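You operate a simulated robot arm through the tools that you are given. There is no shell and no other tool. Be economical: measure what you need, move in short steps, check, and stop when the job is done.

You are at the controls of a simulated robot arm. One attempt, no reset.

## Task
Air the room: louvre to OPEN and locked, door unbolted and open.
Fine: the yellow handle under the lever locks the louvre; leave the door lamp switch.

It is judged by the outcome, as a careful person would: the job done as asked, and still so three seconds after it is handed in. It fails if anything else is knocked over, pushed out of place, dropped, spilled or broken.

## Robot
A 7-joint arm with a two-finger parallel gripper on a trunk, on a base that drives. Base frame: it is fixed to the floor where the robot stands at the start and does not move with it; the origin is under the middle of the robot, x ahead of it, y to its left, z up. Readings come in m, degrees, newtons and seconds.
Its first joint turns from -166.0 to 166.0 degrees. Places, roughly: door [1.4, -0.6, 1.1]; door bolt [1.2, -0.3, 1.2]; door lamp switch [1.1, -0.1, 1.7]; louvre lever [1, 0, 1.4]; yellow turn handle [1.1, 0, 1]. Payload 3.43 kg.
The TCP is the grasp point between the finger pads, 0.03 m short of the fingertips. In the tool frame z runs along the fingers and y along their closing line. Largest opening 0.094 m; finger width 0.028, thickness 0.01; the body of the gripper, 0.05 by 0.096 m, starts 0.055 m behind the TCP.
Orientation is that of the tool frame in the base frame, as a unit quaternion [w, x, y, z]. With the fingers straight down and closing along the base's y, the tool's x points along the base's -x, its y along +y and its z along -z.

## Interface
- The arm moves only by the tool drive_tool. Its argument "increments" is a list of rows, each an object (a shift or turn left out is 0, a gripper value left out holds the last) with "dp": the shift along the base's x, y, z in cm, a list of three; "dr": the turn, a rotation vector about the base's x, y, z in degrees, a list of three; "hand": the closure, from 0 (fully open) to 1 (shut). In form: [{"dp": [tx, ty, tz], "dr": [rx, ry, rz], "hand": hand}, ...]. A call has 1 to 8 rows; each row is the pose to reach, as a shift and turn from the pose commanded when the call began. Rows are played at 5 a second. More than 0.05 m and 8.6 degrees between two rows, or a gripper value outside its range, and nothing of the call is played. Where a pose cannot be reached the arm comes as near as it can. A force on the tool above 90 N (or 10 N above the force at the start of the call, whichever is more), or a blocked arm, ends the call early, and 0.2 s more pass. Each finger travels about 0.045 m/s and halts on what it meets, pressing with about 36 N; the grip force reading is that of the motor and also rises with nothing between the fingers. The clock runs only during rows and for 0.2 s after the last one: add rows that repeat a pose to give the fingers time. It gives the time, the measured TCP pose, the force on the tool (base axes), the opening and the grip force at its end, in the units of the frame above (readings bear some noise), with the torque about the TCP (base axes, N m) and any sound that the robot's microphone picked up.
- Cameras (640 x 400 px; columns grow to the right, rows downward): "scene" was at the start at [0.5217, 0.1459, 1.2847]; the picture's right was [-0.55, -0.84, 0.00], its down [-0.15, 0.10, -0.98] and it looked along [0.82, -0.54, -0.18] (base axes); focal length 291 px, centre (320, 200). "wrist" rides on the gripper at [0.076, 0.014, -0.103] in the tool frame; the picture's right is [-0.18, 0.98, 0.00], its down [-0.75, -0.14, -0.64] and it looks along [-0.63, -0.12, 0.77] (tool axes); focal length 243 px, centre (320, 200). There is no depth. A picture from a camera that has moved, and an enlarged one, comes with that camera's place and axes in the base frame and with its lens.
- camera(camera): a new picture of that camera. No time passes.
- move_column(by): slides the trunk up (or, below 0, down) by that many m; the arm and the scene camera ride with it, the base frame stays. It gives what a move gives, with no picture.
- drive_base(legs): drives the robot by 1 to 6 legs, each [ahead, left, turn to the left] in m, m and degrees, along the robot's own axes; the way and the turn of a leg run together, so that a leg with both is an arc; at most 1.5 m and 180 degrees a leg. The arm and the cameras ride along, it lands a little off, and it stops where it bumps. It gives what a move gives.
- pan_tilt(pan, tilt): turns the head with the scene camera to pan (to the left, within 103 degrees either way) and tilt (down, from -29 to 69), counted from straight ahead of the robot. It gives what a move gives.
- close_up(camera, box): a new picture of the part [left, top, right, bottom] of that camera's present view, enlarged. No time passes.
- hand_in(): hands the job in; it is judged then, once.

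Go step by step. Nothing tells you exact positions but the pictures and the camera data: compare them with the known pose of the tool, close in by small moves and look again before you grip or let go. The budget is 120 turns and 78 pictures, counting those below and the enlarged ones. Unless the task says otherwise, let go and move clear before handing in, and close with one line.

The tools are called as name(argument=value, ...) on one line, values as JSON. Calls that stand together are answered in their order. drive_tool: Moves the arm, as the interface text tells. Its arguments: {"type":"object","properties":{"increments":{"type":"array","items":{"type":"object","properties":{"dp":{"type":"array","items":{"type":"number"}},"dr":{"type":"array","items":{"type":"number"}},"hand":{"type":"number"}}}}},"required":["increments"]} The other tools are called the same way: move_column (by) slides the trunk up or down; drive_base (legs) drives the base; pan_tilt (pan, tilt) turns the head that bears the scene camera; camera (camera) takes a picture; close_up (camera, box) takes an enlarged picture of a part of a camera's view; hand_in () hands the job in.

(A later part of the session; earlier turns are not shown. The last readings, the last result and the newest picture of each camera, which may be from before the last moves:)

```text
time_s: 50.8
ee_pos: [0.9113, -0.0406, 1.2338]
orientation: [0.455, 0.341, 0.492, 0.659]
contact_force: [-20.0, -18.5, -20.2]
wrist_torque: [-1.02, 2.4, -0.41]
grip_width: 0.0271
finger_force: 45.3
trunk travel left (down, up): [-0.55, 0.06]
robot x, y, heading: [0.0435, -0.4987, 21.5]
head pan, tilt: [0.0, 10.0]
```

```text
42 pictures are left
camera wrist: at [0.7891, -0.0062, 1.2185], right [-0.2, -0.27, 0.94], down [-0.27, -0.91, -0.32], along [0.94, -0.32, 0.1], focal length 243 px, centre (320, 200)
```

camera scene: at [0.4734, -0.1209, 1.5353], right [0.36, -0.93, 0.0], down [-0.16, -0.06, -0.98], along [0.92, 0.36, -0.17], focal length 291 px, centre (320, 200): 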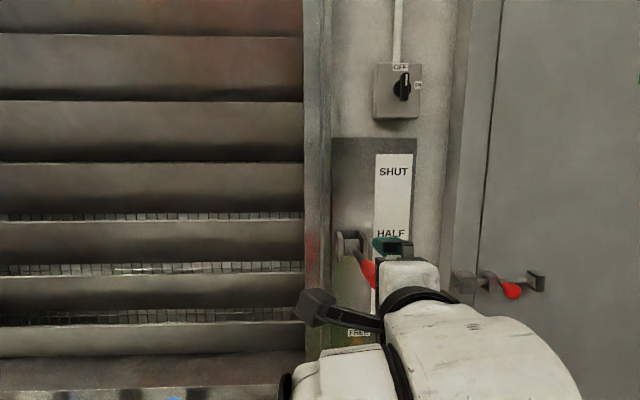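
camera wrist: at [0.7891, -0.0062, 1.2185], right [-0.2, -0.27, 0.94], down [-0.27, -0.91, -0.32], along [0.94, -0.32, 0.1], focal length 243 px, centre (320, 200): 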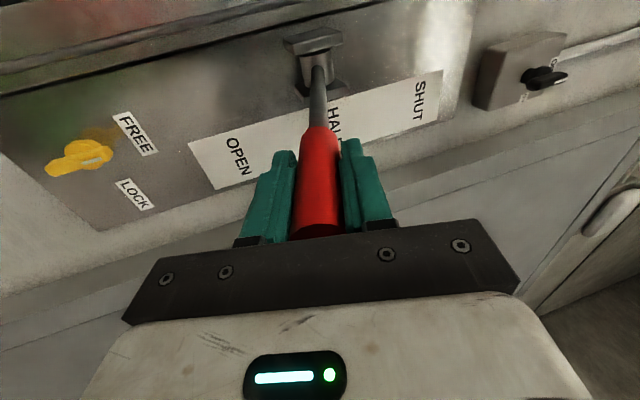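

The lever passed HALF and follows. Continue in smaller steps, easing the load slightly outward.

drive_tool(increments=[{"dp": [0.46, 0.1, -2.35], "dr": [2.0, -5.2, 0]}, {"dp": [1.56, 0.6, -4.56], "dr": [4.1, -10.8, 0]}, {"dp": [2.9, 1.2, -6.6], "dr": [6.3, -16.5, 0]}])

camera(camera="wrist")

camera(camera="scene")

```text
time_s: 51.6
ee_pos: [0.9407, -0.0289, 1.1682]
orientation: [0.502, 0.267, 0.384, 0.728]
contact_force: [-0.5, -17.0, -19.4]
wrist_torque: [-1.37, 2.31, 0.71]
grip_width: 0.027
finger_force: 44.9
trunk travel left (down, up): [-0.55, 0.06]
robot x, y, heading: [0.044, -0.5021, 21.2]
head pan, tilt: [0.0, 10.0]
```

```text
41 pictures are left
camera wrist: at [0.8269, 0.0093, 1.1227], right [-0.45, -0.37, 0.81], down [-0.16, -0.86, -0.48], along [0.88, -0.34, 0.33], focal length 243 px, centre (320, 200)
```

wrist: 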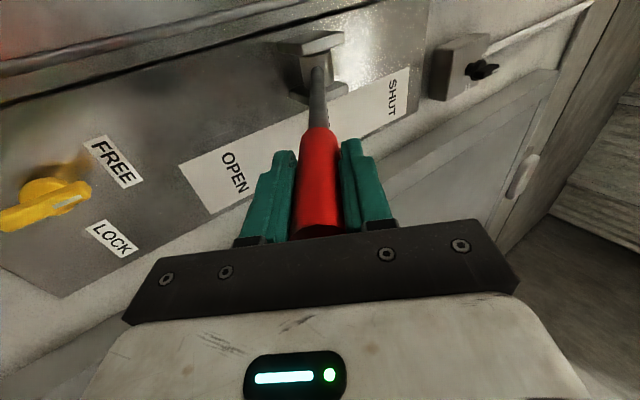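

```text
40 pictures are left
camera scene: at [0.4742, -0.1215, 1.5349], right [0.36, -0.93, 0.0], down [-0.16, -0.06, -0.98], along [0.92, 0.36, -0.17], focal length 291 px, centre (320, 200)
```

scene: 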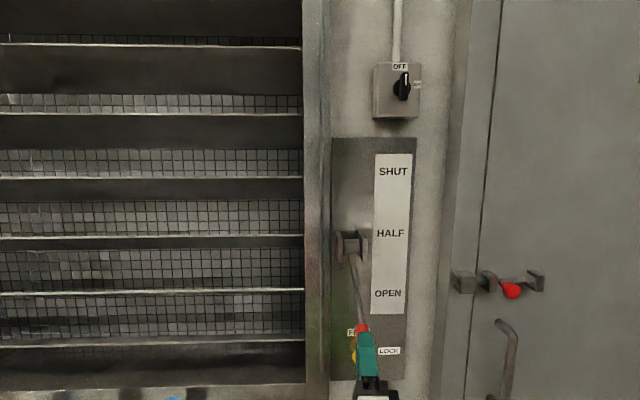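

The louvre is opening widely; lever ≈ −40°. Continue gently toward the end stop.

drive_tool(increments=[{"dp": [1.5, 0.4, -1.87], "dr": [2.1, -5.6, 0]}, {"dp": [3.2, 1.0, -3.5], "dr": [4.3, -11.2, 0]}, {"dp": [4.5, 1.5, -4.45], "dr": [5.8, -15, 0]}])

camera(camera="scene")

camera(camera="wrist")

```text
time_s: 52.4
ee_pos: [0.9781, -0.013, 1.129]
orientation: [0.528, 0.203, 0.283, 0.774]
contact_force: [-32.1, -14.5, -72.4]
wrist_torque: [-0.27, 4.7, -1.76]
grip_width: 0.0284
finger_force: 45.3
out of reach, approached as far as the arm can: row 3
trunk travel left (down, up): [-0.55, 0.06]
robot x, y, heading: [0.0435, -0.4982, 21.3]
head pan, tilt: [0.0, 10.0]
```

```text
39 pictures are left
camera scene: at [0.4747, -0.1196, 1.5332], right [0.36, -0.93, 0.0], down [-0.16, -0.06, -0.98], along [0.92, 0.36, -0.18], focal length 291 px, centre (320, 200)
```

scene: 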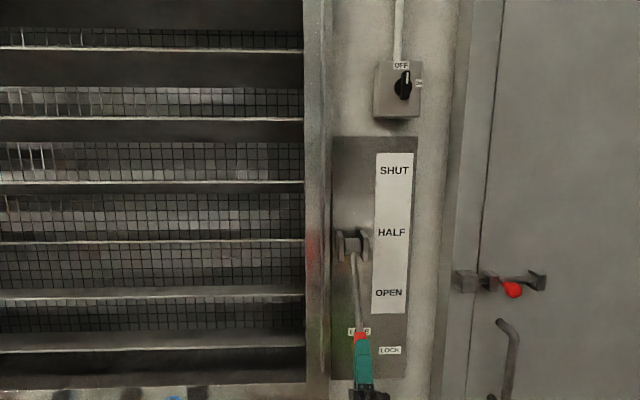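

```text
38 pictures are left
camera wrist: at [0.8781, 0.0304, 1.0605], right [-0.62, -0.45, 0.64], down [-0.02, -0.81, -0.59], along [0.78, -0.38, 0.49], focal length 243 px, centre (320, 200)
```

wrist: 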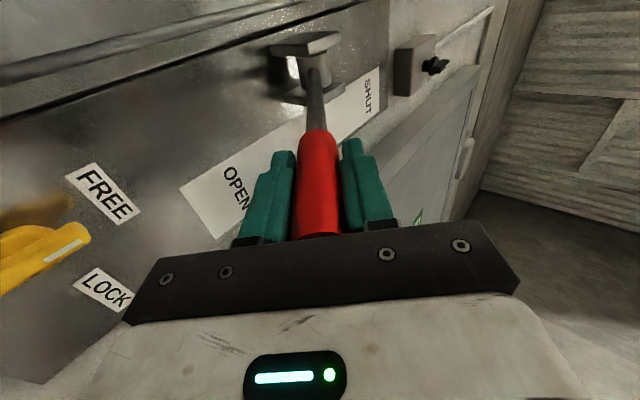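

The lever is at about −55°, mirror of SHUT, so it should be at its OPEN end; the load is radial. I'll ease off along the lever axis and nudge tangentially to test for the stop.

drive_tool(increments=[{"dp": [-0.5, -0.2, -0.8]}, {"dp": [-0.5, -0.2, -0.8]}])

drive_tool(increments=[{"dp": [0.8, 0.3, -0.6]}, {"dp": [0.8, 0.3, -0.6]}])

```text
time_s: 53.0
ee_pos: [0.9785, -0.0117, 1.128]
orientation: [0.532, 0.195, 0.287, 0.772]
contact_force: [-25.2, -11.4, -49.9]
wrist_torque: [-0.34, 3.18, -1.07]
grip_width: 0.0284
finger_force: 44.9
out of reach, approached as far as the arm can: row 1, 2
trunk travel left (down, up): [-0.55, 0.06]
robot x, y, heading: [0.0426, -0.4977, 21.0]
head pan, tilt: [0.0, 10.0]
```

```text
time_s: 53.4
ee_pos: [0.9793, -0.0129, 1.1255]
orientation: [0.531, 0.197, 0.288, 0.772]
contact_force: [12.0, 7.7, -6.5]
wrist_torque: [-1.39, 3.15, 0.08]
grip_width: 0.0274
finger_force: 45.1
out of reach, approached as far as the arm can: row 1
trunk travel left (down, up): [-0.55, 0.06]
robot x, y, heading: [0.045, -0.4982, 21.6]
head pan, tilt: [0.0, 10.0]
stopped in row 2: the force on the tool passed its limit at 92 N (the readings are from after the stop); the commanded pose is now the measured one
```

The stop is reached. Release and withdraw along the lever axis.

drive_tool(increments=[{"hand": 0}, {"hand": 0}, {"hand": 0}, {"hand": 0}])

drive_tool(increments=[{"dp": [-2, -0.9, -2.2]}, {"dp": [-4.4, -1.9, -4.4]}, {"dp": [-7.2, -3, -6.4]}, {"dp": [-10.5, -4.3, -7.5]}, {"dp": [-14, -5.6, -8]}])

camera(camera="scene")

camera(camera="wrist")

```text
time_s: 54.4
ee_pos: [0.978, -0.0128, 1.1283]
orientation: [0.532, 0.194, 0.283, 0.774]
contact_force: [-10.0, -3.3, -11.7]
wrist_torque: [0.05, 0.0, -0.01]
grip_width: 0.0938
finger_force: 0.0
trunk travel left (down, up): [-0.55, 0.06]
robot x, y, heading: [0.047, -0.4973, 21.2]
head pan, tilt: [0.0, 10.0]
```

```text
time_s: 55.6
ee_pos: [0.8382, -0.069, 1.0498]
orientation: [0.532, 0.194, 0.281, 0.775]
contact_force: [0.4, -0.3, 0.1]
wrist_torque: [0.0, 0.01, 0.04]
grip_width: 0.0939
finger_force: 0.2
trunk travel left (down, up): [-0.55, 0.06]
robot x, y, heading: [0.0429, -0.4985, 21.3]
head pan, tilt: [0.0, 10.0]
```

```text
37 pictures are left
camera scene: at [0.4733, -0.121, 1.5353], right [0.36, -0.93, 0.0], down [-0.16, -0.06, -0.98], along [0.92, 0.36, -0.17], focal length 291 px, centre (320, 200)
```

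scene: 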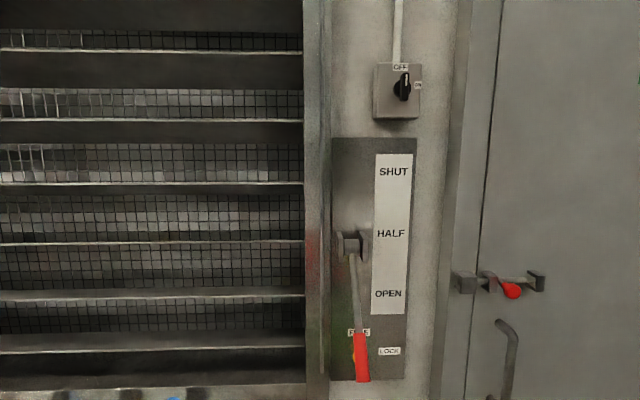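

```text
36 pictures are left
camera wrist: at [0.7389, -0.0262, 0.9798], right [-0.64, -0.44, 0.63], down [-0.01, -0.81, -0.58], along [0.77, -0.38, 0.51], focal length 243 px, centre (320, 200)
```

wrist: 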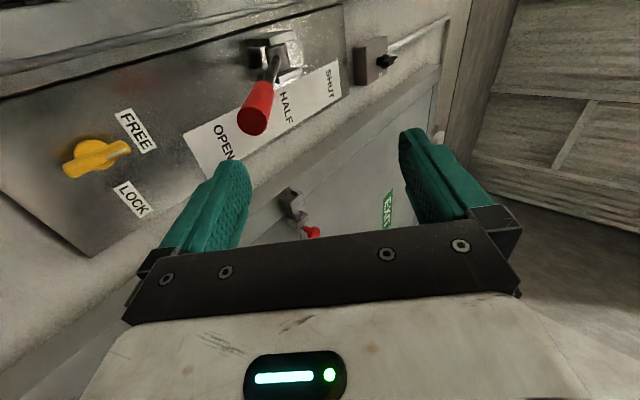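

Lever is at OPEN with the louvre wide open. I'll lower the trunk back, level the tool and roll it so the fingers close horizontally for the vertical yellow handle.

move_column(by=-0.25)

drive_tool(increments=[{"dp": [0, 0, 3], "dr": [-3, 7.8, 0]}, {"dp": [0, 0, 6], "dr": [-6, 15.6, 0]}, {"dp": [0, 0, 9], "dr": [-9, 23.3, 0]}, {"dp": [0, 0, 12], "dr": [-12, 31.1, 0]}, {"dp": [0, 0, 15], "dr": [-15, 38.9, 0]}, {"dp": [0, 0, 18.5], "dr": [-17.9, 46.7, 0]}])

drive_tool(increments=[{"dr": [-7.94, -3.04, 0]}, {"dr": [-15.9, -6.09, 0]}, {"dr": [-23.8, -9.13, 0]}, {"dr": [-31.75, -12.2, 0]}, {"dr": [-39.7, -15.2, 0]}, {"dr": [-47.6, -18.3, 0]}, {"dr": [-55.6, -21.3, 0]}, {"dr": [-63.5, -24.3, 0]}])

drive_tool(increments=[{"dr": [-6.85, -2.63, 0]}, {"dr": [-13.7, -5.26, 0]}, {"dr": [-20.5, -7.88, 0]}])

drive_base(legs=[[0.2, 0, 0]])

camera(camera="wrist")

camera(camera="scene")

```text
time_s: 58.2
ee_pos: [0.8382, -0.0691, 0.7998]
orientation: [0.532, 0.194, 0.282, 0.774]
contact_force: [0.2, 0.1, 0.1]
wrist_torque: [0.0, 0.01, 0.0]
grip_width: 0.0942
finger_force: 0.1
trunk travel left (down, up): [-0.3, 0.31]
robot x, y, heading: [0.044, -0.4992, 21.2]
head pan, tilt: [0.0, 10.0]
```

```text
time_s: 59.8
ee_pos: [0.847, -0.067, 1.0302]
orientation: [0.391, 0.422, 0.54, 0.614]
contact_force: [-0.3, 0.1, -0.3]
wrist_torque: [0.0, -0.02, 0.0]
grip_width: 0.0939
finger_force: 0.1
out of reach, approached as far as the arm can: row 3, 4
trunk travel left (down, up): [-0.3, 0.31]
robot x, y, heading: [0.044, -0.4968, 21.3]
head pan, tilt: [0.0, 10.0]
stopped in row 6: the arm was blocked; the commanded pose is now the measured one
```

```text
time_s: 61.6
ee_pos: [0.872, -0.1827, 1.0017]
orientation: [0.644, -0.006, 0.675, 0.36]
contact_force: [-1.2, -0.7, 0.1]
wrist_torque: [0.0, 0.02, 0.02]
grip_width: 0.0939
finger_force: 0.0
out of reach, approached as far as the arm can: row 3, 4, 5, 6, 7, 8
trunk travel left (down, up): [-0.3, 0.31]
robot x, y, heading: [0.0433, -0.4974, 21.3]
head pan, tilt: [0.0, 10.0]
```

```text
time_s: 62.4
ee_pos: [0.8742, -0.1812, 1.0099]
orientation: [0.682, -0.151, 0.676, 0.235]
contact_force: [-0.7, -0.1, 0.0]
wrist_torque: [0.01, 0.02, -0.08]
grip_width: 0.0938
finger_force: 0.2
trunk travel left (down, up): [-0.3, 0.31]
robot x, y, heading: [0.0473, -0.4984, 21.5]
head pan, tilt: [0.0, 10.0]
```

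```text
time_s: 64.0
ee_pos: [1.0606, -0.107, 1.0088]
orientation: [0.681, -0.152, 0.676, 0.237]
contact_force: [-0.6, 0.7, 0.5]
wrist_torque: [-0.01, 0.05, 0.0]
grip_width: 0.0939
finger_force: 0.1
trunk travel left (down, up): [-0.3, 0.31]
robot x, y, heading: [0.231, -0.424, 21.4]
head pan, tilt: [0.0, 10.0]
```

```text
35 pictures are left
camera wrist: at [0.9625, -0.1403, 0.9297], right [-0.51, 0.81, 0.29], down [-0.45, -0.54, 0.71], along [0.73, 0.23, 0.64], focal length 243 px, centre (320, 200)
```

wrist: 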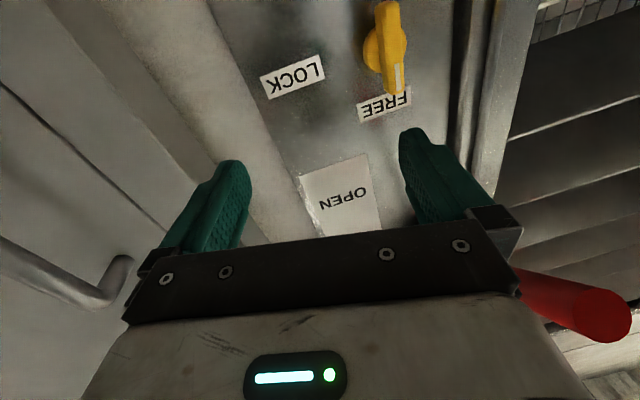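

```text
34 pictures are left
camera scene: at [0.6575, -0.0474, 1.2853], right [0.37, -0.93, 0.0], down [-0.16, -0.06, -0.98], along [0.92, 0.36, -0.17], focal length 291 px, centre (320, 200)
```

scene: 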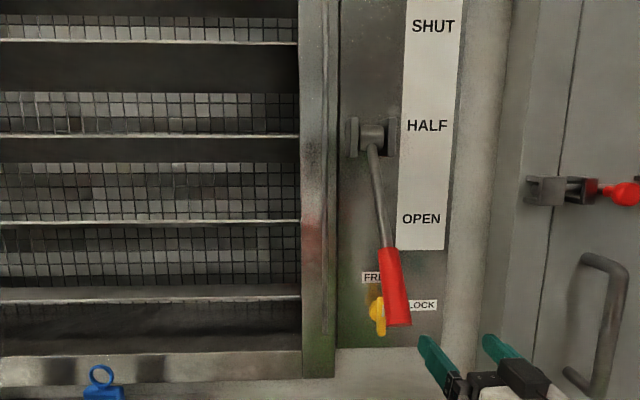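

The arm took an odd route (it was blocked once), but the lever is still at OPEN and the gripper is now to the right of it. I'll correct the orientation in place first, then check.

drive_tool(increments=[{"dp": [0, 0, -1], "dr": [-3.3, -0.35, -5.4]}, {"dp": [0, 0, -2], "dr": [-6.6, -0.7, -10.8]}, {"dp": [0, 0, -2], "dr": [-6.6, -0.7, -10.8]}])

camera(camera="scene")

```text
time_s: 64.8
ee_pos: [1.0732, -0.1907, 0.9878]
orientation: [0.696, -0.134, 0.689, 0.149]
contact_force: [-0.3, 0.4, 0.1]
wrist_torque: [0.02, -0.03, 0.01]
grip_width: 0.094
finger_force: 0.1
out of reach, approached as far as the arm can: row 1, 2, 3
trunk travel left (down, up): [-0.3, 0.31]
robot x, y, heading: [0.2299, -0.4273, 21.3]
head pan, tilt: [0.0, 10.0]
```

```text
33 pictures are left
camera scene: at [0.6576, -0.0474, 1.2853], right [0.37, -0.93, 0.0], down [-0.16, -0.06, -0.98], along [0.92, 0.36, -0.17], focal length 291 px, centre (320, 200)
```

scene: 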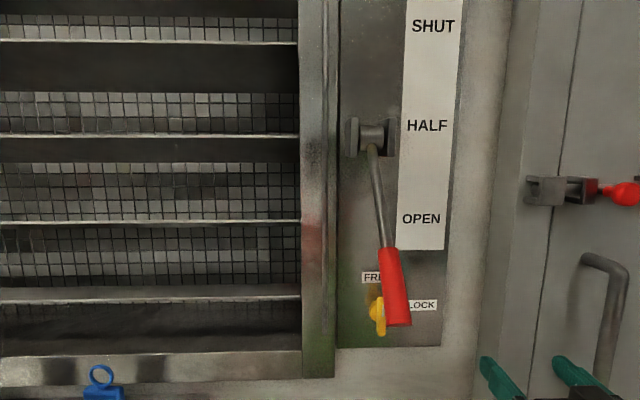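

A joint limit pulls the arm sideways in this posture. I'll back off and return to the tool-down start posture, then re-approach as I did the first time.

drive_base(legs=[[-0.25, 0, 0]])

drive_tool(increments=[{"dp": [-2, -0.5, 2], "dr": [-3.04, 7.94, 0]}, {"dp": [-4, -1, 4], "dr": [-6.09, 15.9, 0]}, {"dp": [-6, -2, 6], "dr": [-9.13, 23.8, 0]}, {"dp": [-8, -3, 8], "dr": [-12.2, 31.75, 0]}, {"dp": [-10, -4, 10], "dr": [-15.2, 39.7, 0]}, {"dp": [-13, -5, 12], "dr": [-18.3, 47.6, 0]}, {"dp": [-16, -7, 14], "dr": [-21.3, 55.6, 0]}, {"dp": [-19, -9, 16], "dr": [-24.3, 63.5, 0]}])

drive_tool(increments=[{"dr": [-2.63, 6.85, 0]}, {"dr": [-5.26, 13.7, 0]}, {"dr": [-7.88, 20.5, 0]}, {"dr": [-7.88, 20.5, 0]}])

```text
time_s: 66.6
ee_pos: [0.8408, -0.281, 0.9848]
orientation: [0.695, -0.136, 0.69, 0.148]
contact_force: [-0.6, -1.1, 0.6]
wrist_torque: [0.0, 0.02, 0.01]
grip_width: 0.094
finger_force: 0.2
trunk travel left (down, up): [-0.3, 0.31]
robot x, y, heading: [-0.0039, -0.5196, 21.2]
head pan, tilt: [0.0, 10.0]
```

```text
time_s: 68.4
ee_pos: [0.6229, -0.4906, 0.7916]
orientation: [0.284, -0.181, 0.933, 0.124]
contact_force: [0.3, -0.3, 1.1]
wrist_torque: [0.0, 0.03, -0.01]
grip_width: 0.0941
finger_force: 0.2
out of reach, approached as far as the arm can: row 1, 2, 3, 4, 5, 6, 7, 8
trunk travel left (down, up): [-0.3, 0.31]
robot x, y, heading: [-0.0067, -0.5158, 21.3]
head pan, tilt: [0.0, 10.0]
```

```text
time_s: 69.4
ee_pos: [0.6591, -0.5427, 0.7775]
orientation: [0.166, -0.18, 0.955, 0.165]
contact_force: [1.1, -0.1, -0.1]
wrist_torque: [0.04, 0.04, 0.0]
grip_width: 0.0941
finger_force: 0.0
out of reach, approached as far as the arm can: row 1, 2, 3, 4
trunk travel left (down, up): [-0.3, 0.31]
robot x, y, heading: [-0.0054, -0.5162, 21.1]
head pan, tilt: [0.0, 10.0]
```

The arm is stuck low in a poor posture. Let me look with the head tilted down.

pan_tilt(pan=-15, tilt=50)

camera(camera="scene")

```text
time_s: 70.5
ee_pos: [0.6569, -0.544, 0.777]
orientation: [0.164, -0.181, 0.956, 0.164]
contact_force: [0.0, -0.2, 0.1]
wrist_torque: [0.03, -0.03, -0.02]
grip_width: 0.094
finger_force: 0.0
trunk travel left (down, up): [-0.3, 0.31]
robot x, y, heading: [-0.0054, -0.516, 20.9]
head pan, tilt: [-15.0, 50.0]
```

```text
32 pictures are left
camera scene: at [0.416, -0.1642, 1.2235], right [0.11, -0.99, 0.0], down [-0.76, -0.08, -0.64], along [0.64, 0.07, -0.77], focal length 291 px, centre (320, 200)
```

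scene: 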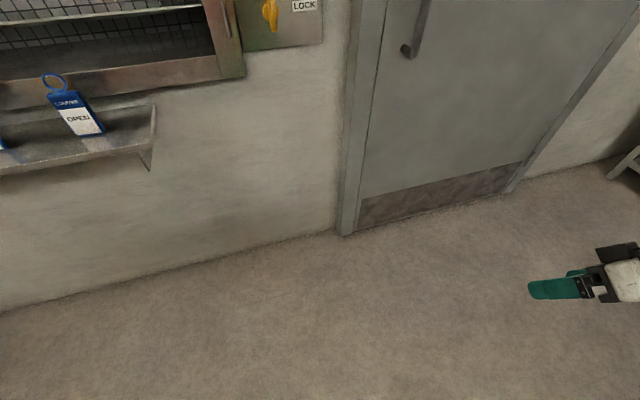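

pan_tilt(pan=-75, tilt=40)

camera(camera="scene")

```text
time_s: 71.8
ee_pos: [0.6575, -0.5431, 0.777]
orientation: [0.165, -0.182, 0.955, 0.165]
contact_force: [-0.2, 0.6, 0.7]
wrist_torque: [-0.01, 0.03, 0.02]
grip_width: 0.0941
finger_force: 0.2
trunk travel left (down, up): [-0.3, 0.31]
robot x, y, heading: [-0.0054, -0.5161, 21.5]
head pan, tilt: [-75.0, 40.0]
```

```text
31 pictures are left
camera scene: at [0.3898, -0.2412, 1.2376], right [-0.81, -0.59, 0.0], down [-0.38, 0.52, -0.77], along [0.45, -0.62, -0.64], focal length 291 px, centre (320, 200)
```

scene: 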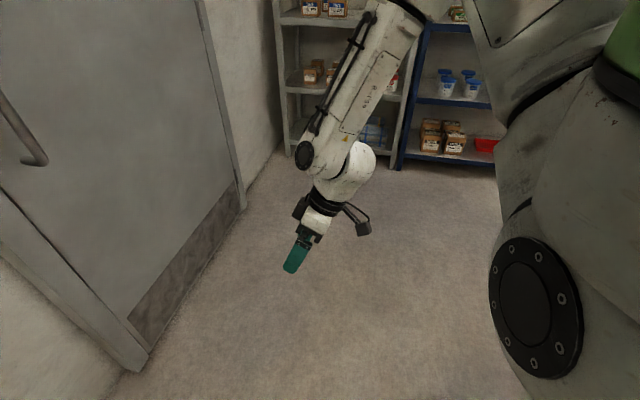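

The elbow has flipped to the right side and up. I'll try moving the target further right at tool-down orientation to let the arm rise out of this posture.

drive_tool(increments=[{"dp": [1.5, -4, 0]}, {"dp": [3, -8, 0]}, {"dp": [4.5, -12, 0]}, {"dp": [6, -16, 0]}, {"dp": [6, -16, 0]}, {"dp": [6, -16, 0]}])

camera(camera="scene")

```text
time_s: 73.2
ee_pos: [0.7201, -0.7092, 0.7836]
orientation: [0.168, -0.183, 0.956, 0.158]
contact_force: [0.8, 0.3, 0.8]
wrist_torque: [0.01, -0.02, 0.0]
grip_width: 0.094
finger_force: 0.0
trunk travel left (down, up): [-0.3, 0.31]
robot x, y, heading: [-0.0019, -0.5153, 21.2]
head pan, tilt: [-75.0, 40.0]
```

```text
30 pictures are left
camera scene: at [0.3898, -0.2414, 1.2376], right [-0.81, -0.59, 0.0], down [-0.38, 0.52, -0.77], along [0.45, -0.62, -0.64], focal length 291 px, centre (320, 200)
```

scene: 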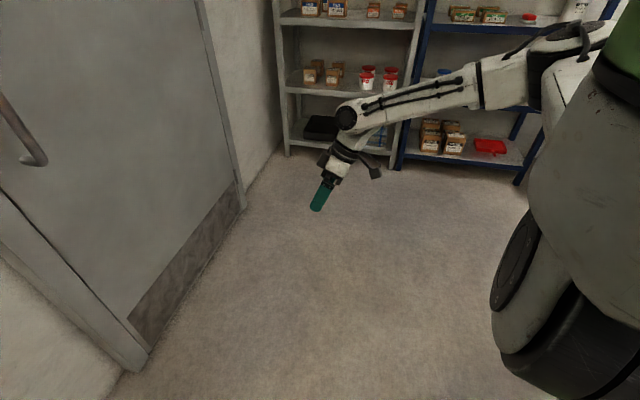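

The arm now moves freely here (commands track the reached pose). I'll raise it and straighten the tool vertical.

drive_tool(increments=[{"dp": [0, 0, 4.5]}, {"dp": [0, 0, 9]}, {"dp": [0, 0, 13.5]}, {"dp": [0, 0, 18]}, {"dp": [0, 0, 22]}, {"dp": [0, 0, 26]}, {"dp": [0, 0, 30]}])

camera(camera="scene")

```text
time_s: 74.8
ee_pos: [0.72, -0.7084, 1.0819]
orientation: [0.169, -0.183, 0.956, 0.157]
contact_force: [-0.2, -0.4, 0.5]
wrist_torque: [0.02, -0.01, 0.02]
grip_width: 0.094
finger_force: 0.0
trunk travel left (down, up): [-0.3, 0.31]
robot x, y, heading: [-0.003, -0.5168, 21.3]
head pan, tilt: [-75.0, 40.0]
```

```text
29 pictures are left
camera scene: at [0.3898, -0.2414, 1.2376], right [-0.81, -0.59, 0.0], down [-0.38, 0.52, -0.77], along [0.45, -0.62, -0.64], focal length 291 px, centre (320, 200)
```

scene: 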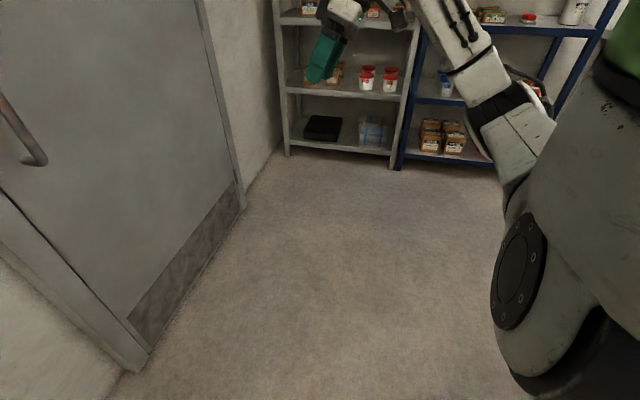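

The arm is in a good free posture. Now I rotate the tool to horizontal, pointing into the wall, while holding position.

drive_tool(increments=[{"dr": [1.82, -8.2, -1.38]}, {"dr": [3.64, -16.4, -2.76]}, {"dr": [5.46, -24.6, -4.14]}, {"dr": [7.28, -32.8, -5.5]}, {"dr": [9.1, -41, -6.9]}, {"dr": [10.9, -49.2, -8.3]}, {"dr": [12.7, -57.4, -9.65]}, {"dr": [14.5, -65.6, -11]}])

pan_tilt(pan=-25, tilt=25)

camera(camera="scene")

```text
time_s: 76.6
ee_pos: [0.7206, -0.7079, 1.0826]
orientation: [0.691, -0.13, 0.699, 0.131]
contact_force: [-0.5, -0.6, -0.1]
wrist_torque: [0.02, -0.01, -0.02]
grip_width: 0.0939
finger_force: 0.0
trunk travel left (down, up): [-0.3, 0.31]
robot x, y, heading: [-0.0033, -0.5161, 21.3]
head pan, tilt: [-75.0, 40.0]
```

```text
time_s: 77.7
ee_pos: [0.7209, -0.7071, 1.0832]
orientation: [0.691, -0.13, 0.699, 0.131]
contact_force: [-0.4, 0.2, 0.0]
wrist_torque: [0.0, -0.01, -0.02]
grip_width: 0.094
finger_force: 0.1
trunk travel left (down, up): [-0.3, 0.31]
robot x, y, heading: [-0.0033, -0.5183, 21.3]
head pan, tilt: [-25.0, 25.0]
```

```text
28 pictures are left
camera scene: at [0.4313, -0.1787, 1.2609], right [-0.06, -1.0, 0.0], down [-0.42, 0.03, -0.91], along [0.9, -0.06, -0.42], focal length 291 px, centre (320, 200)
```

scene: 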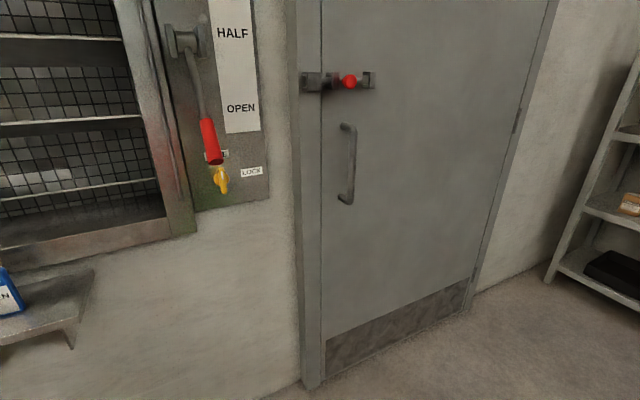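

Orientation is right. I'll bring the tool to handle height and leftward a bit, then drive the base left and forward so the handle sits slightly right of the robot.

drive_tool(increments=[{"dp": [-1.5, 3.7, -1.9]}, {"dp": [-2.9, 7.4, -3.7]}, {"dp": [-4.4, 11.2, -5.6]}, {"dp": [-5.8, 14.9, -7.5]}, {"dp": [-7.3, 18.6, -9.5]}])

drive_base(legs=[[0, 0.3, 0], [0.13, 0, 0]])

pan_tilt(pan=-15, tilt=20)

camera(camera="scene")

camera(camera="wrist")

```text
time_s: 78.9
ee_pos: [0.6808, -0.5635, 0.9582]
orientation: [0.693, -0.13, 0.697, 0.13]
contact_force: [-0.8, -0.4, -0.5]
wrist_torque: [-0.03, 0.0, 0.02]
grip_width: 0.0942
finger_force: 0.1
out of reach, approached as far as the arm can: row 3, 4, 5
trunk travel left (down, up): [-0.3, 0.31]
robot x, y, heading: [-0.0061, -0.5161, 21.4]
head pan, tilt: [-25.0, 25.0]
```

```text
time_s: 81.9
ee_pos: [0.6955, -0.2387, 0.9568]
orientation: [0.692, -0.131, 0.697, 0.132]
contact_force: [0.6, -0.4, 0.2]
wrist_torque: [-0.01, 0.0, 0.02]
grip_width: 0.0942
finger_force: 0.0
trunk travel left (down, up): [-0.3, 0.31]
robot x, y, heading: [0.0096, -0.1904, 21.1]
head pan, tilt: [-25.0, 25.0]
```

```text
time_s: 82.6
ee_pos: [0.6946, -0.238, 0.9566]
orientation: [0.692, -0.131, 0.697, 0.132]
contact_force: [-0.2, -0.4, 0.4]
wrist_torque: [0.01, 0.0, -0.02]
grip_width: 0.094
finger_force: 0.1
trunk travel left (down, up): [-0.3, 0.31]
robot x, y, heading: [0.0069, -0.1917, 21.4]
head pan, tilt: [-15.0, 20.0]
```

```text
27 pictures are left
camera scene: at [0.4452, 0.1635, 1.269], right [0.11, -0.99, 0.0], down [-0.34, -0.04, -0.94], along [0.93, 0.1, -0.34], focal length 291 px, centre (320, 200)
```

scene: 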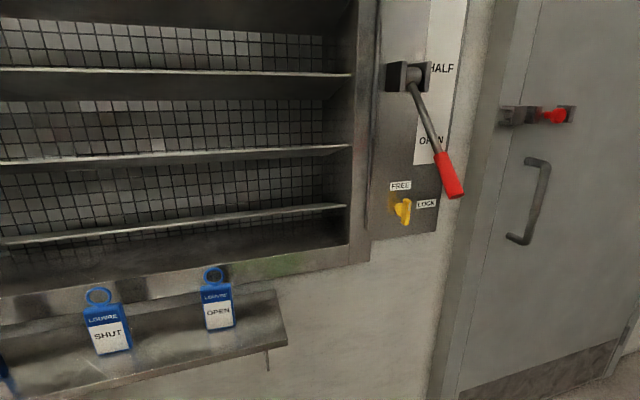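

```text
26 pictures are left
camera wrist: at [0.5935, -0.262, 0.8817], right [-0.36, 0.92, 0.19], down [-0.54, -0.37, 0.76], along [0.76, 0.17, 0.62], focal length 243 px, centre (320, 200)
```

wrist: 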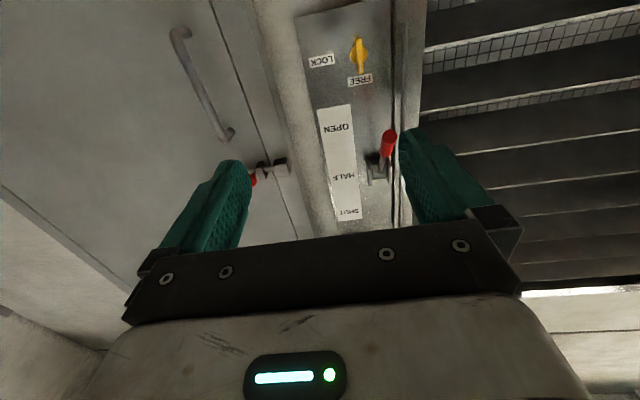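

Clear path. Shift the base 8.5 cm left and 25 cm forward, and raise the tool to z≈0.99.

drive_base(legs=[[0, 0.085, 0], [0.25, 0, 0]])

drive_tool(increments=[{"dp": [0, 0, 3.4]}, {"dp": [0, 0, 3.4]}])

camera(camera="wrist")

camera(camera="scene")

```text
time_s: 85.1
ee_pos: [0.8984, -0.0661, 0.957]
orientation: [0.692, -0.13, 0.698, 0.131]
contact_force: [-0.7, 0.2, 0.7]
wrist_torque: [-0.03, 0.01, -0.04]
grip_width: 0.094
finger_force: 0.0
trunk travel left (down, up): [-0.3, 0.31]
robot x, y, heading: [0.2131, -0.0206, 21.3]
head pan, tilt: [-15.0, 20.0]
```

```text
time_s: 85.7
ee_pos: [0.9009, -0.0696, 0.9676]
orientation: [0.692, -0.131, 0.697, 0.132]
contact_force: [-0.5, 0.3, 0.3]
wrist_torque: [-0.01, 0.0, 0.01]
grip_width: 0.0938
finger_force: 0.0
out of reach, approached as far as the arm can: row 1, 2
trunk travel left (down, up): [-0.3, 0.31]
robot x, y, heading: [0.214, -0.0234, 21.1]
head pan, tilt: [-15.0, 20.0]
```

```text
25 pictures are left
camera wrist: at [0.7984, -0.0943, 0.8914], right [-0.36, 0.91, 0.19], down [-0.54, -0.37, 0.76], along [0.76, 0.17, 0.62], focal length 243 px, centre (320, 200)
```

wrist: 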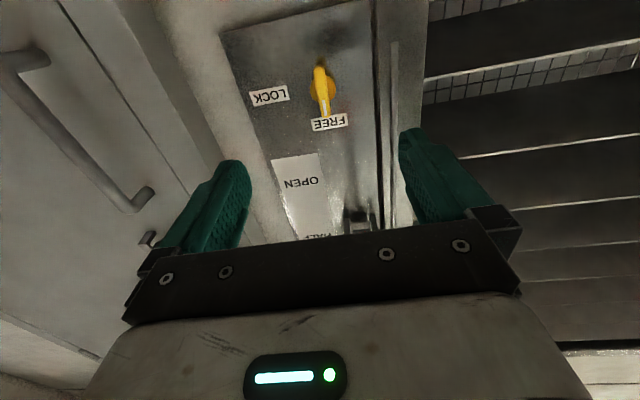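

```text
24 pictures are left
camera scene: at [0.6481, 0.3342, 1.269], right [0.11, -0.99, 0.0], down [-0.34, -0.04, -0.94], along [0.93, 0.1, -0.34], focal length 291 px, centre (320, 200)
```

scene: 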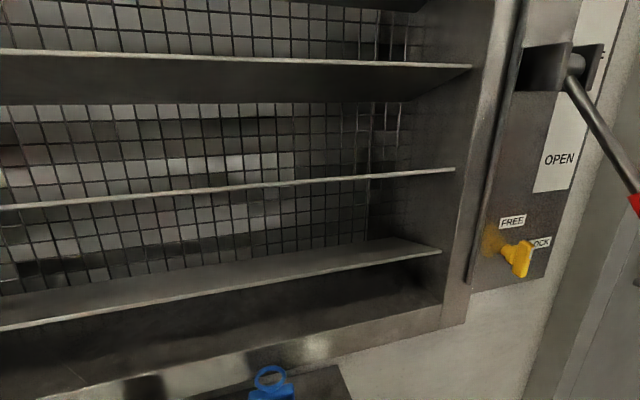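

The arm can't rise here, so I use the trunk for 2 cm. Handle is dead ahead at [1.145,0.024,0.988]; then advance 18 cm with the arm.

move_column(by=0.021)

drive_tool(increments=[{"dp": [4.2, 1.6, 0]}, {"dp": [8.4, 3.2, 0]}, {"dp": [12.6, 4.8, 0]}, {"dp": [16.8, 6.4, 0]}])

camera(camera="wrist")

```text
time_s: 86.4
ee_pos: [0.9002, -0.0688, 0.9879]
orientation: [0.691, -0.13, 0.698, 0.131]
contact_force: [0.5, 0.0, 0.0]
wrist_torque: [0.01, -0.01, -0.02]
grip_width: 0.0941
finger_force: 0.2
trunk travel left (down, up): [-0.321, 0.289]
robot x, y, heading: [0.21, -0.0217, 21.3]
head pan, tilt: [-15.0, 20.0]
```

```text
time_s: 87.4
ee_pos: [1.0697, -0.0045, 0.9887]
orientation: [0.691, -0.131, 0.698, 0.133]
contact_force: [-0.2, -1.4, 0.6]
wrist_torque: [0.05, 0.0, -0.02]
grip_width: 0.0942
finger_force: 0.1
trunk travel left (down, up): [-0.321, 0.289]
robot x, y, heading: [0.2095, -0.0197, 21.2]
head pan, tilt: [-15.0, 20.0]
```

```text
23 pictures are left
camera wrist: at [0.9677, -0.0295, 0.9133], right [-0.36, 0.92, 0.19], down [-0.54, -0.37, 0.76], along [0.76, 0.17, 0.62], focal length 243 px, centre (320, 200)
```

wrist: 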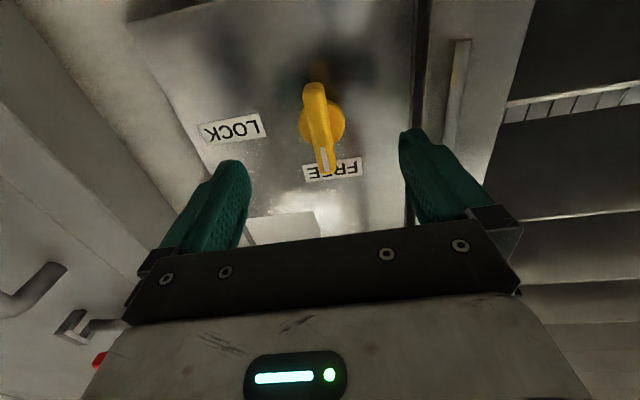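

Aligned. Advance 6.6 cm and grip.

drive_tool(increments=[{"dp": [3.1, 1.2, 0.1]}, {"dp": [6.2, 2.4, 0.1]}])

drive_tool(increments=[{"hand": 1}, {"hand": 1}, {"hand": 1}, {"hand": 1}, {"hand": 1}, {"hand": 1}])

drive_tool(increments=[{"dr": [7.5, 2.87, 0]}, {"dr": [15, 5.73, 0]}, {"dr": [22.4, 8.6, 0]}, {"dr": [29.9, 11.5, 0]}])

camera(camera="wrist")

```text
time_s: 88.0
ee_pos: [1.1306, 0.0187, 0.9882]
orientation: [0.691, -0.132, 0.698, 0.133]
contact_force: [-0.9, -0.5, 0.0]
wrist_torque: [0.02, 0.0, -0.02]
grip_width: 0.0942
finger_force: 0.1
trunk travel left (down, up): [-0.321, 0.289]
robot x, y, heading: [0.209, -0.0206, 21.4]
head pan, tilt: [-15.0, 20.0]
```

```text
time_s: 89.4
ee_pos: [1.1303, 0.0193, 0.9881]
orientation: [0.692, -0.131, 0.697, 0.132]
contact_force: [-1.3, 0.8, -0.3]
wrist_torque: [-0.03, 0.04, 0.25]
grip_width: 0.0196
finger_force: 45.2
trunk travel left (down, up): [-0.321, 0.289]
robot x, y, heading: [0.214, -0.0233, 21.1]
head pan, tilt: [-15.0, 20.0]
```

```text
time_s: 90.4
ee_pos: [1.1283, 0.0204, 0.9881]
orientation: [0.628, 0.066, 0.706, 0.321]
contact_force: [-5.8, 6.4, 2.0]
wrist_torque: [-0.39, 0.82, 0.84]
grip_width: 0.0197
finger_force: 45.1
trunk travel left (down, up): [-0.321, 0.289]
robot x, y, heading: [0.2128, -0.0218, 21.2]
head pan, tilt: [-15.0, 20.0]
```

```text
22 pictures are left
camera wrist: at [1.0146, 0.0304, 0.9321], right [-0.27, 0.68, 0.68], down [-0.4, -0.72, 0.56], along [0.88, -0.12, 0.47], focal length 243 px, centre (320, 200)
```

wrist: 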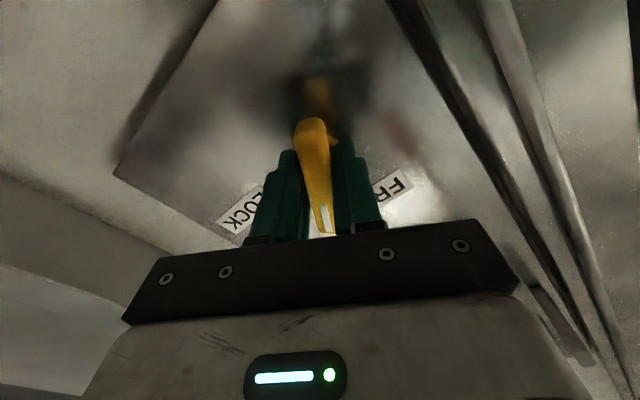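

The handle is turning toward LOCK. Continue the remaining ~58°.

drive_tool(increments=[{"dr": [7.5, 2.87, 0]}, {"dr": [15, 5.73, 0]}, {"dr": [22.4, 8.6, 0]}, {"dr": [29.9, 11.5, 0]}, {"dr": [37.4, 14.3, 0]}, {"dr": [44.8, 17.2, 0]}, {"dr": [52.3, 20, 0]}, {"dr": [56, 21.5, 0]}])

camera(camera="wrist")

```text
time_s: 92.2
ee_pos: [1.1294, 0.0204, 0.9893]
orientation: [0.388, 0.406, 0.575, 0.595]
contact_force: [-9.7, 18.0, 7.5]
wrist_torque: [-1.05, -0.37, 0.28]
grip_width: 0.0197
finger_force: 44.9
trunk travel left (down, up): [-0.321, 0.289]
robot x, y, heading: [0.2181, -0.0214, 21.2]
head pan, tilt: [-15.0, 20.0]
```

```text
21 pictures are left
camera wrist: at [1.0064, 0.0524, 1.0059], right [0.07, -0.21, 0.98], down [-0.32, -0.93, -0.18], along [0.94, -0.3, -0.13], focal length 243 px, centre (320, 200)
```

wrist: 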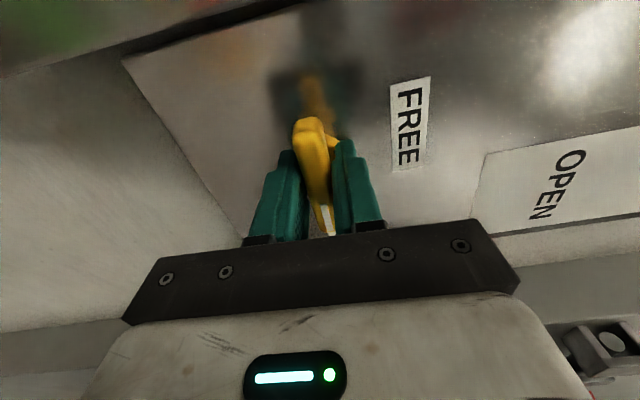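

The handle reached the LOCK stop. Release, back straight out 12 cm and inspect.

drive_tool(increments=[{"hand": 0}, {"hand": 0}, {"hand": 0}, {"hand": 0}, {"dp": [-4, -1.5, 0]}, {"dp": [-8, -3, 0]}, {"dp": [-12, -4.6, 0]}])

camera(camera="wrist")

```text
time_s: 93.8
ee_pos: [1.0089, -0.0264, 0.9908]
orientation: [0.389, 0.408, 0.573, 0.595]
contact_force: [-0.4, 0.4, -0.5]
wrist_torque: [0.02, 0.03, 0.01]
grip_width: 0.0942
finger_force: 0.0
trunk travel left (down, up): [-0.321, 0.289]
robot x, y, heading: [0.2141, -0.0259, 21.4]
head pan, tilt: [-15.0, 20.0]
```

```text
20 pictures are left
camera wrist: at [0.8866, 0.0053, 1.0057], right [0.07, -0.21, 0.98], down [-0.32, -0.93, -0.17], along [0.94, -0.3, -0.14], focal length 243 px, centre (320, 200)
```

wrist: 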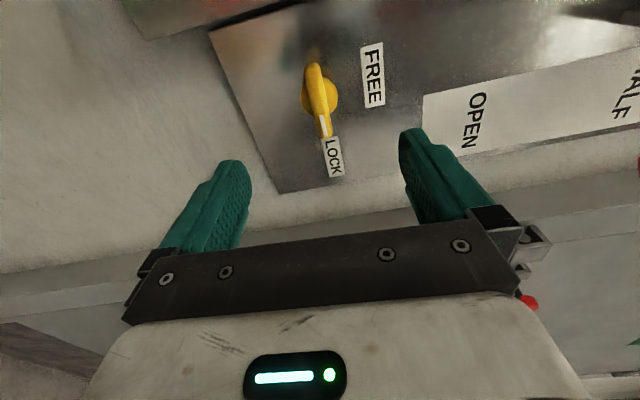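

LOCK is set. Next the bolt: I'll back the base off, roll the tool back so the fingers close horizontally, then move the base right in front of the bolt and raise the trunk.

drive_base(legs=[[-0.2, 0, 0]])

drive_tool(increments=[{"dr": [-7.94, -3.04, 0]}, {"dr": [-15.9, -6.09, 0]}, {"dr": [-23.8, -9.13, 0]}, {"dr": [-31.75, -12.2, 0]}, {"dr": [-39.7, -15.2, 0]}, {"dr": [-47.6, -18.3, 0]}, {"dr": [-55.6, -21.3, 0]}, {"dr": [-63.5, -24.3, 0]}])

drive_tool(increments=[{"dr": [-7.2, -2.76, 0]}, {"dr": [-14.4, -5.5, 0]}, {"dr": [-21.6, -8.3, 0]}])

```text
time_s: 95.4
ee_pos: [0.8218, -0.0989, 0.9904]
orientation: [0.388, 0.407, 0.575, 0.594]
contact_force: [0.2, 0.1, -1.1]
wrist_torque: [-0.01, -0.01, -0.01]
grip_width: 0.0939
finger_force: 0.0
trunk travel left (down, up): [-0.321, 0.289]
robot x, y, heading: [0.0235, -0.0954, 21.6]
head pan, tilt: [-15.0, 20.0]
```

```text
time_s: 97.2
ee_pos: [0.8227, -0.0991, 0.9894]
orientation: [0.65, 0.016, 0.709, 0.273]
contact_force: [0.4, -0.1, -0.3]
wrist_torque: [-0.01, 0.01, -0.02]
grip_width: 0.0941
finger_force: 0.1
trunk travel left (down, up): [-0.321, 0.289]
robot x, y, heading: [0.0215, -0.0928, 21.5]
head pan, tilt: [-15.0, 20.0]
```

```text
time_s: 98.0
ee_pos: [0.8218, -0.0986, 0.9895]
orientation: [0.69, -0.127, 0.699, 0.137]
contact_force: [-0.1, 0.1, 0.6]
wrist_torque: [0.01, 0.01, 0.0]
grip_width: 0.0937
finger_force: 0.2
trunk travel left (down, up): [-0.321, 0.289]
robot x, y, heading: [0.0277, -0.092, 21.4]
head pan, tilt: [-15.0, 20.0]
```

drive_base(legs=[[0, -0.34, 0]])

move_column(by=0.23)

camera(camera="wrist")

camera(camera="scene")

```text
time_s: 100.2
ee_pos: [0.9468, -0.4168, 0.9893]
orientation: [0.69, -0.127, 0.699, 0.139]
contact_force: [0.2, -0.9, 0.1]
wrist_torque: [0.01, 0.02, 0.0]
grip_width: 0.094
finger_force: 0.0
trunk travel left (down, up): [-0.321, 0.289]
robot x, y, heading: [0.1528, -0.4093, 21.5]
head pan, tilt: [-15.0, 20.0]
```

```text
time_s: 102.6
ee_pos: [0.9461, -0.4168, 1.2203]
orientation: [0.69, -0.126, 0.699, 0.137]
contact_force: [-0.4, 1.2, 0.8]
wrist_torque: [-0.02, -0.01, 0.0]
grip_width: 0.094
finger_force: 0.0
trunk travel left (down, up): [-0.551, 0.059]
robot x, y, heading: [0.1488, -0.4105, 21.3]
head pan, tilt: [-15.0, 20.0]
```

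```text
19 pictures are left
camera wrist: at [0.8443, -0.4403, 1.1446], right [-0.36, 0.91, 0.2], down [-0.53, -0.38, 0.76], along [0.77, 0.16, 0.62], focal length 243 px, centre (320, 200)
```

wrist: 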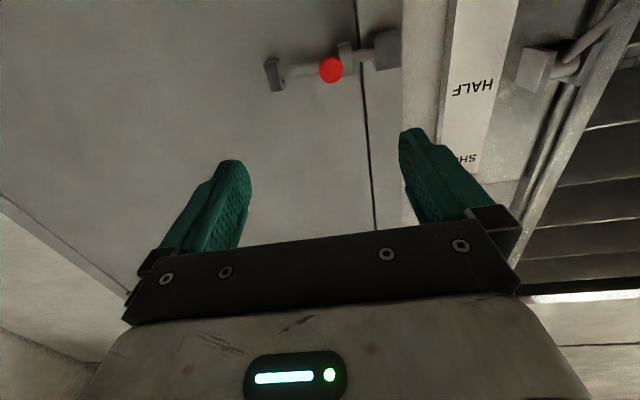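

```text
18 pictures are left
camera scene: at [0.5838, -0.0561, 1.52], right [0.11, -0.99, 0.0], down [-0.34, -0.04, -0.94], along [0.93, 0.1, -0.34], focal length 291 px, centre (320, 200)
```

scene: 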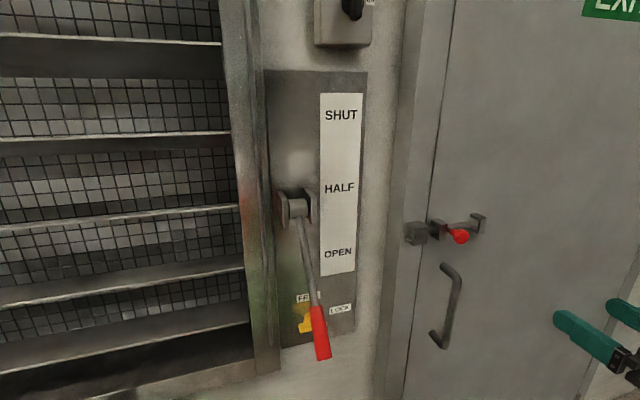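

Bolt knob triangulates to ≈[1.203,-0.302,1.221]. I'll drive 15 cm forward and then nudge the arm left 1.4 cm and in, and look again.

drive_base(legs=[[0.15, 0, 0]])

drive_tool(increments=[{"dp": [-0.5, 1.3, 0]}, {"dp": [2.3, 2.4, 0]}, {"dp": [5.1, 3.45, 0]}])

camera(camera="wrist")

```text
time_s: 104.0
ee_pos: [1.0856, -0.3623, 1.2203]
orientation: [0.69, -0.124, 0.7, 0.137]
contact_force: [-0.2, 0.4, -0.9]
wrist_torque: [0.0, -0.01, 0.02]
grip_width: 0.0939
finger_force: 0.0
trunk travel left (down, up): [-0.551, 0.059]
robot x, y, heading: [0.2866, -0.3588, 21.6]
head pan, tilt: [-15.0, 20.0]
```

```text
time_s: 104.8
ee_pos: [1.1377, -0.3271, 1.2195]
orientation: [0.69, -0.126, 0.7, 0.137]
contact_force: [0.0, -0.6, 0.2]
wrist_torque: [-0.03, 0.0, 0.0]
grip_width: 0.0938
finger_force: 0.0
trunk travel left (down, up): [-0.551, 0.059]
robot x, y, heading: [0.289, -0.3529, 21.3]
head pan, tilt: [-15.0, 20.0]
```

```text
17 pictures are left
camera wrist: at [1.0357, -0.3512, 1.1448], right [-0.36, 0.91, 0.2], down [-0.53, -0.38, 0.76], along [0.77, 0.16, 0.62], focal length 243 px, centre (320, 200)
```

wrist: 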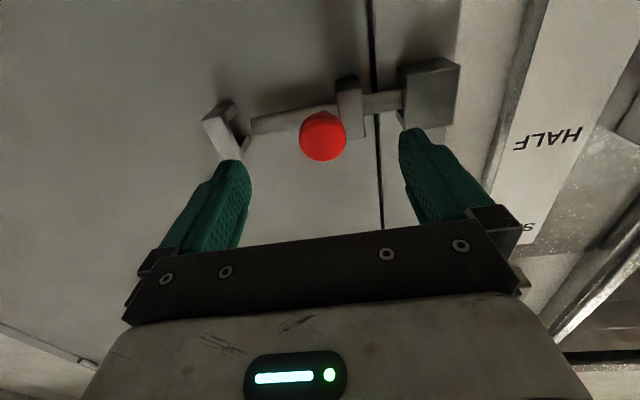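

Centred on the knob. I'll pre-close the fingers partly, advance 5.7 cm and grip.

drive_tool(increments=[{"hand": 0.4}, {"dp": [1.7, 0.7, 0.2], "hand": 0.4}, {"dp": [3.5, 1.4, 0.2], "hand": 0.4}, {"dp": [5.3, 2.05, 0.2], "hand": 0.4}])

camera(camera="wrist")

```text
time_s: 105.8
ee_pos: [1.1899, -0.3067, 1.2214]
orientation: [0.69, -0.125, 0.7, 0.136]
contact_force: [0.1, 0.3, -0.2]
wrist_torque: [-0.01, -0.02, -0.04]
grip_width: 0.0565
finger_force: 0.1
trunk travel left (down, up): [-0.551, 0.059]
robot x, y, heading: [0.2923, -0.3584, 21.7]
head pan, tilt: [-15.0, 20.0]
```

```text
16 pictures are left
camera wrist: at [1.0888, -0.3308, 1.1462], right [-0.36, 0.91, 0.2], down [-0.53, -0.38, 0.76], along [0.77, 0.16, 0.62], focal length 243 px, centre (320, 200)
```

wrist: 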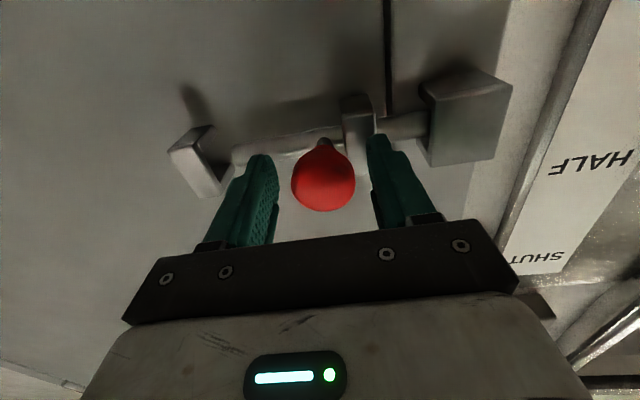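

The red knob sits between the fingers. Close and slide right.

drive_tool(increments=[{"hand": 1}, {"hand": 1}, {"hand": 1}, {"hand": 1}, {"dp": [0.55, -1.4, 0]}, {"dp": [1.1, -2.8, 0]}, {"dp": [1.65, -4.2, 0]}])

camera(camera="wrist")

```text
time_s: 107.4
ee_pos: [1.2078, -0.3488, 1.2224]
orientation: [0.69, -0.126, 0.699, 0.137]
contact_force: [3.4, 1.4, 2.8]
wrist_torque: [0.15, 0.41, 0.06]
grip_width: 0.0328
finger_force: 45.2
trunk travel left (down, up): [-0.551, 0.059]
robot x, y, heading: [0.2857, -0.3592, 21.7]
head pan, tilt: [-15.0, 20.0]
```

```text
15 pictures are left
camera wrist: at [1.1054, -0.3725, 1.1461], right [-0.36, 0.91, 0.2], down [-0.53, -0.38, 0.76], along [0.77, 0.16, 0.62], focal length 243 px, centre (320, 200)
```

wrist: 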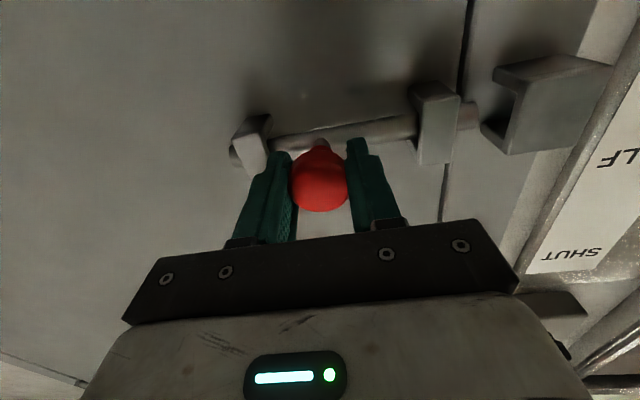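

The bolt is out of the keeper but its end still lies about at the door edge. Slide further toward its stop.

drive_tool(increments=[{"dp": [0.25, -0.65, 0]}, {"dp": [0.5, -1.3, 0]}, {"dp": [0.72, -1.9, 0]}])

camera(camera="wrist")

```text
time_s: 108.2
ee_pos: [1.2136, -0.3563, 1.2215]
orientation: [0.688, -0.133, 0.699, 0.144]
contact_force: [-37.1, 37.2, -7.2]
wrist_torque: [0.37, -0.57, 0.51]
grip_width: 0.0331
finger_force: 44.7
trunk travel left (down, up): [-0.551, 0.059]
robot x, y, heading: [0.2863, -0.3551, 21.6]
head pan, tilt: [-15.0, 20.0]
```

```text
14 pictures are left
camera wrist: at [1.1107, -0.3822, 1.1465], right [-0.37, 0.91, 0.2], down [-0.52, -0.38, 0.76], along [0.77, 0.18, 0.62], focal length 243 px, centre (320, 200)
```

wrist: 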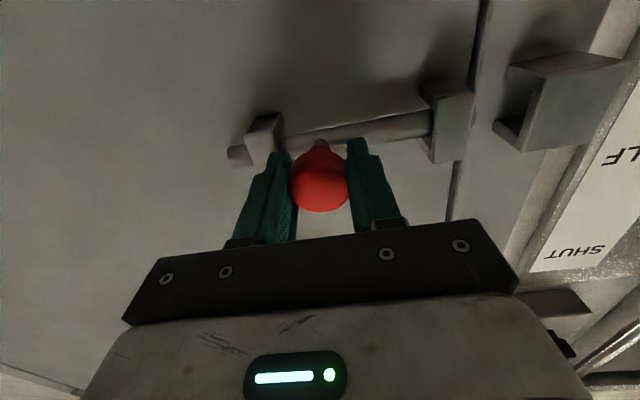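

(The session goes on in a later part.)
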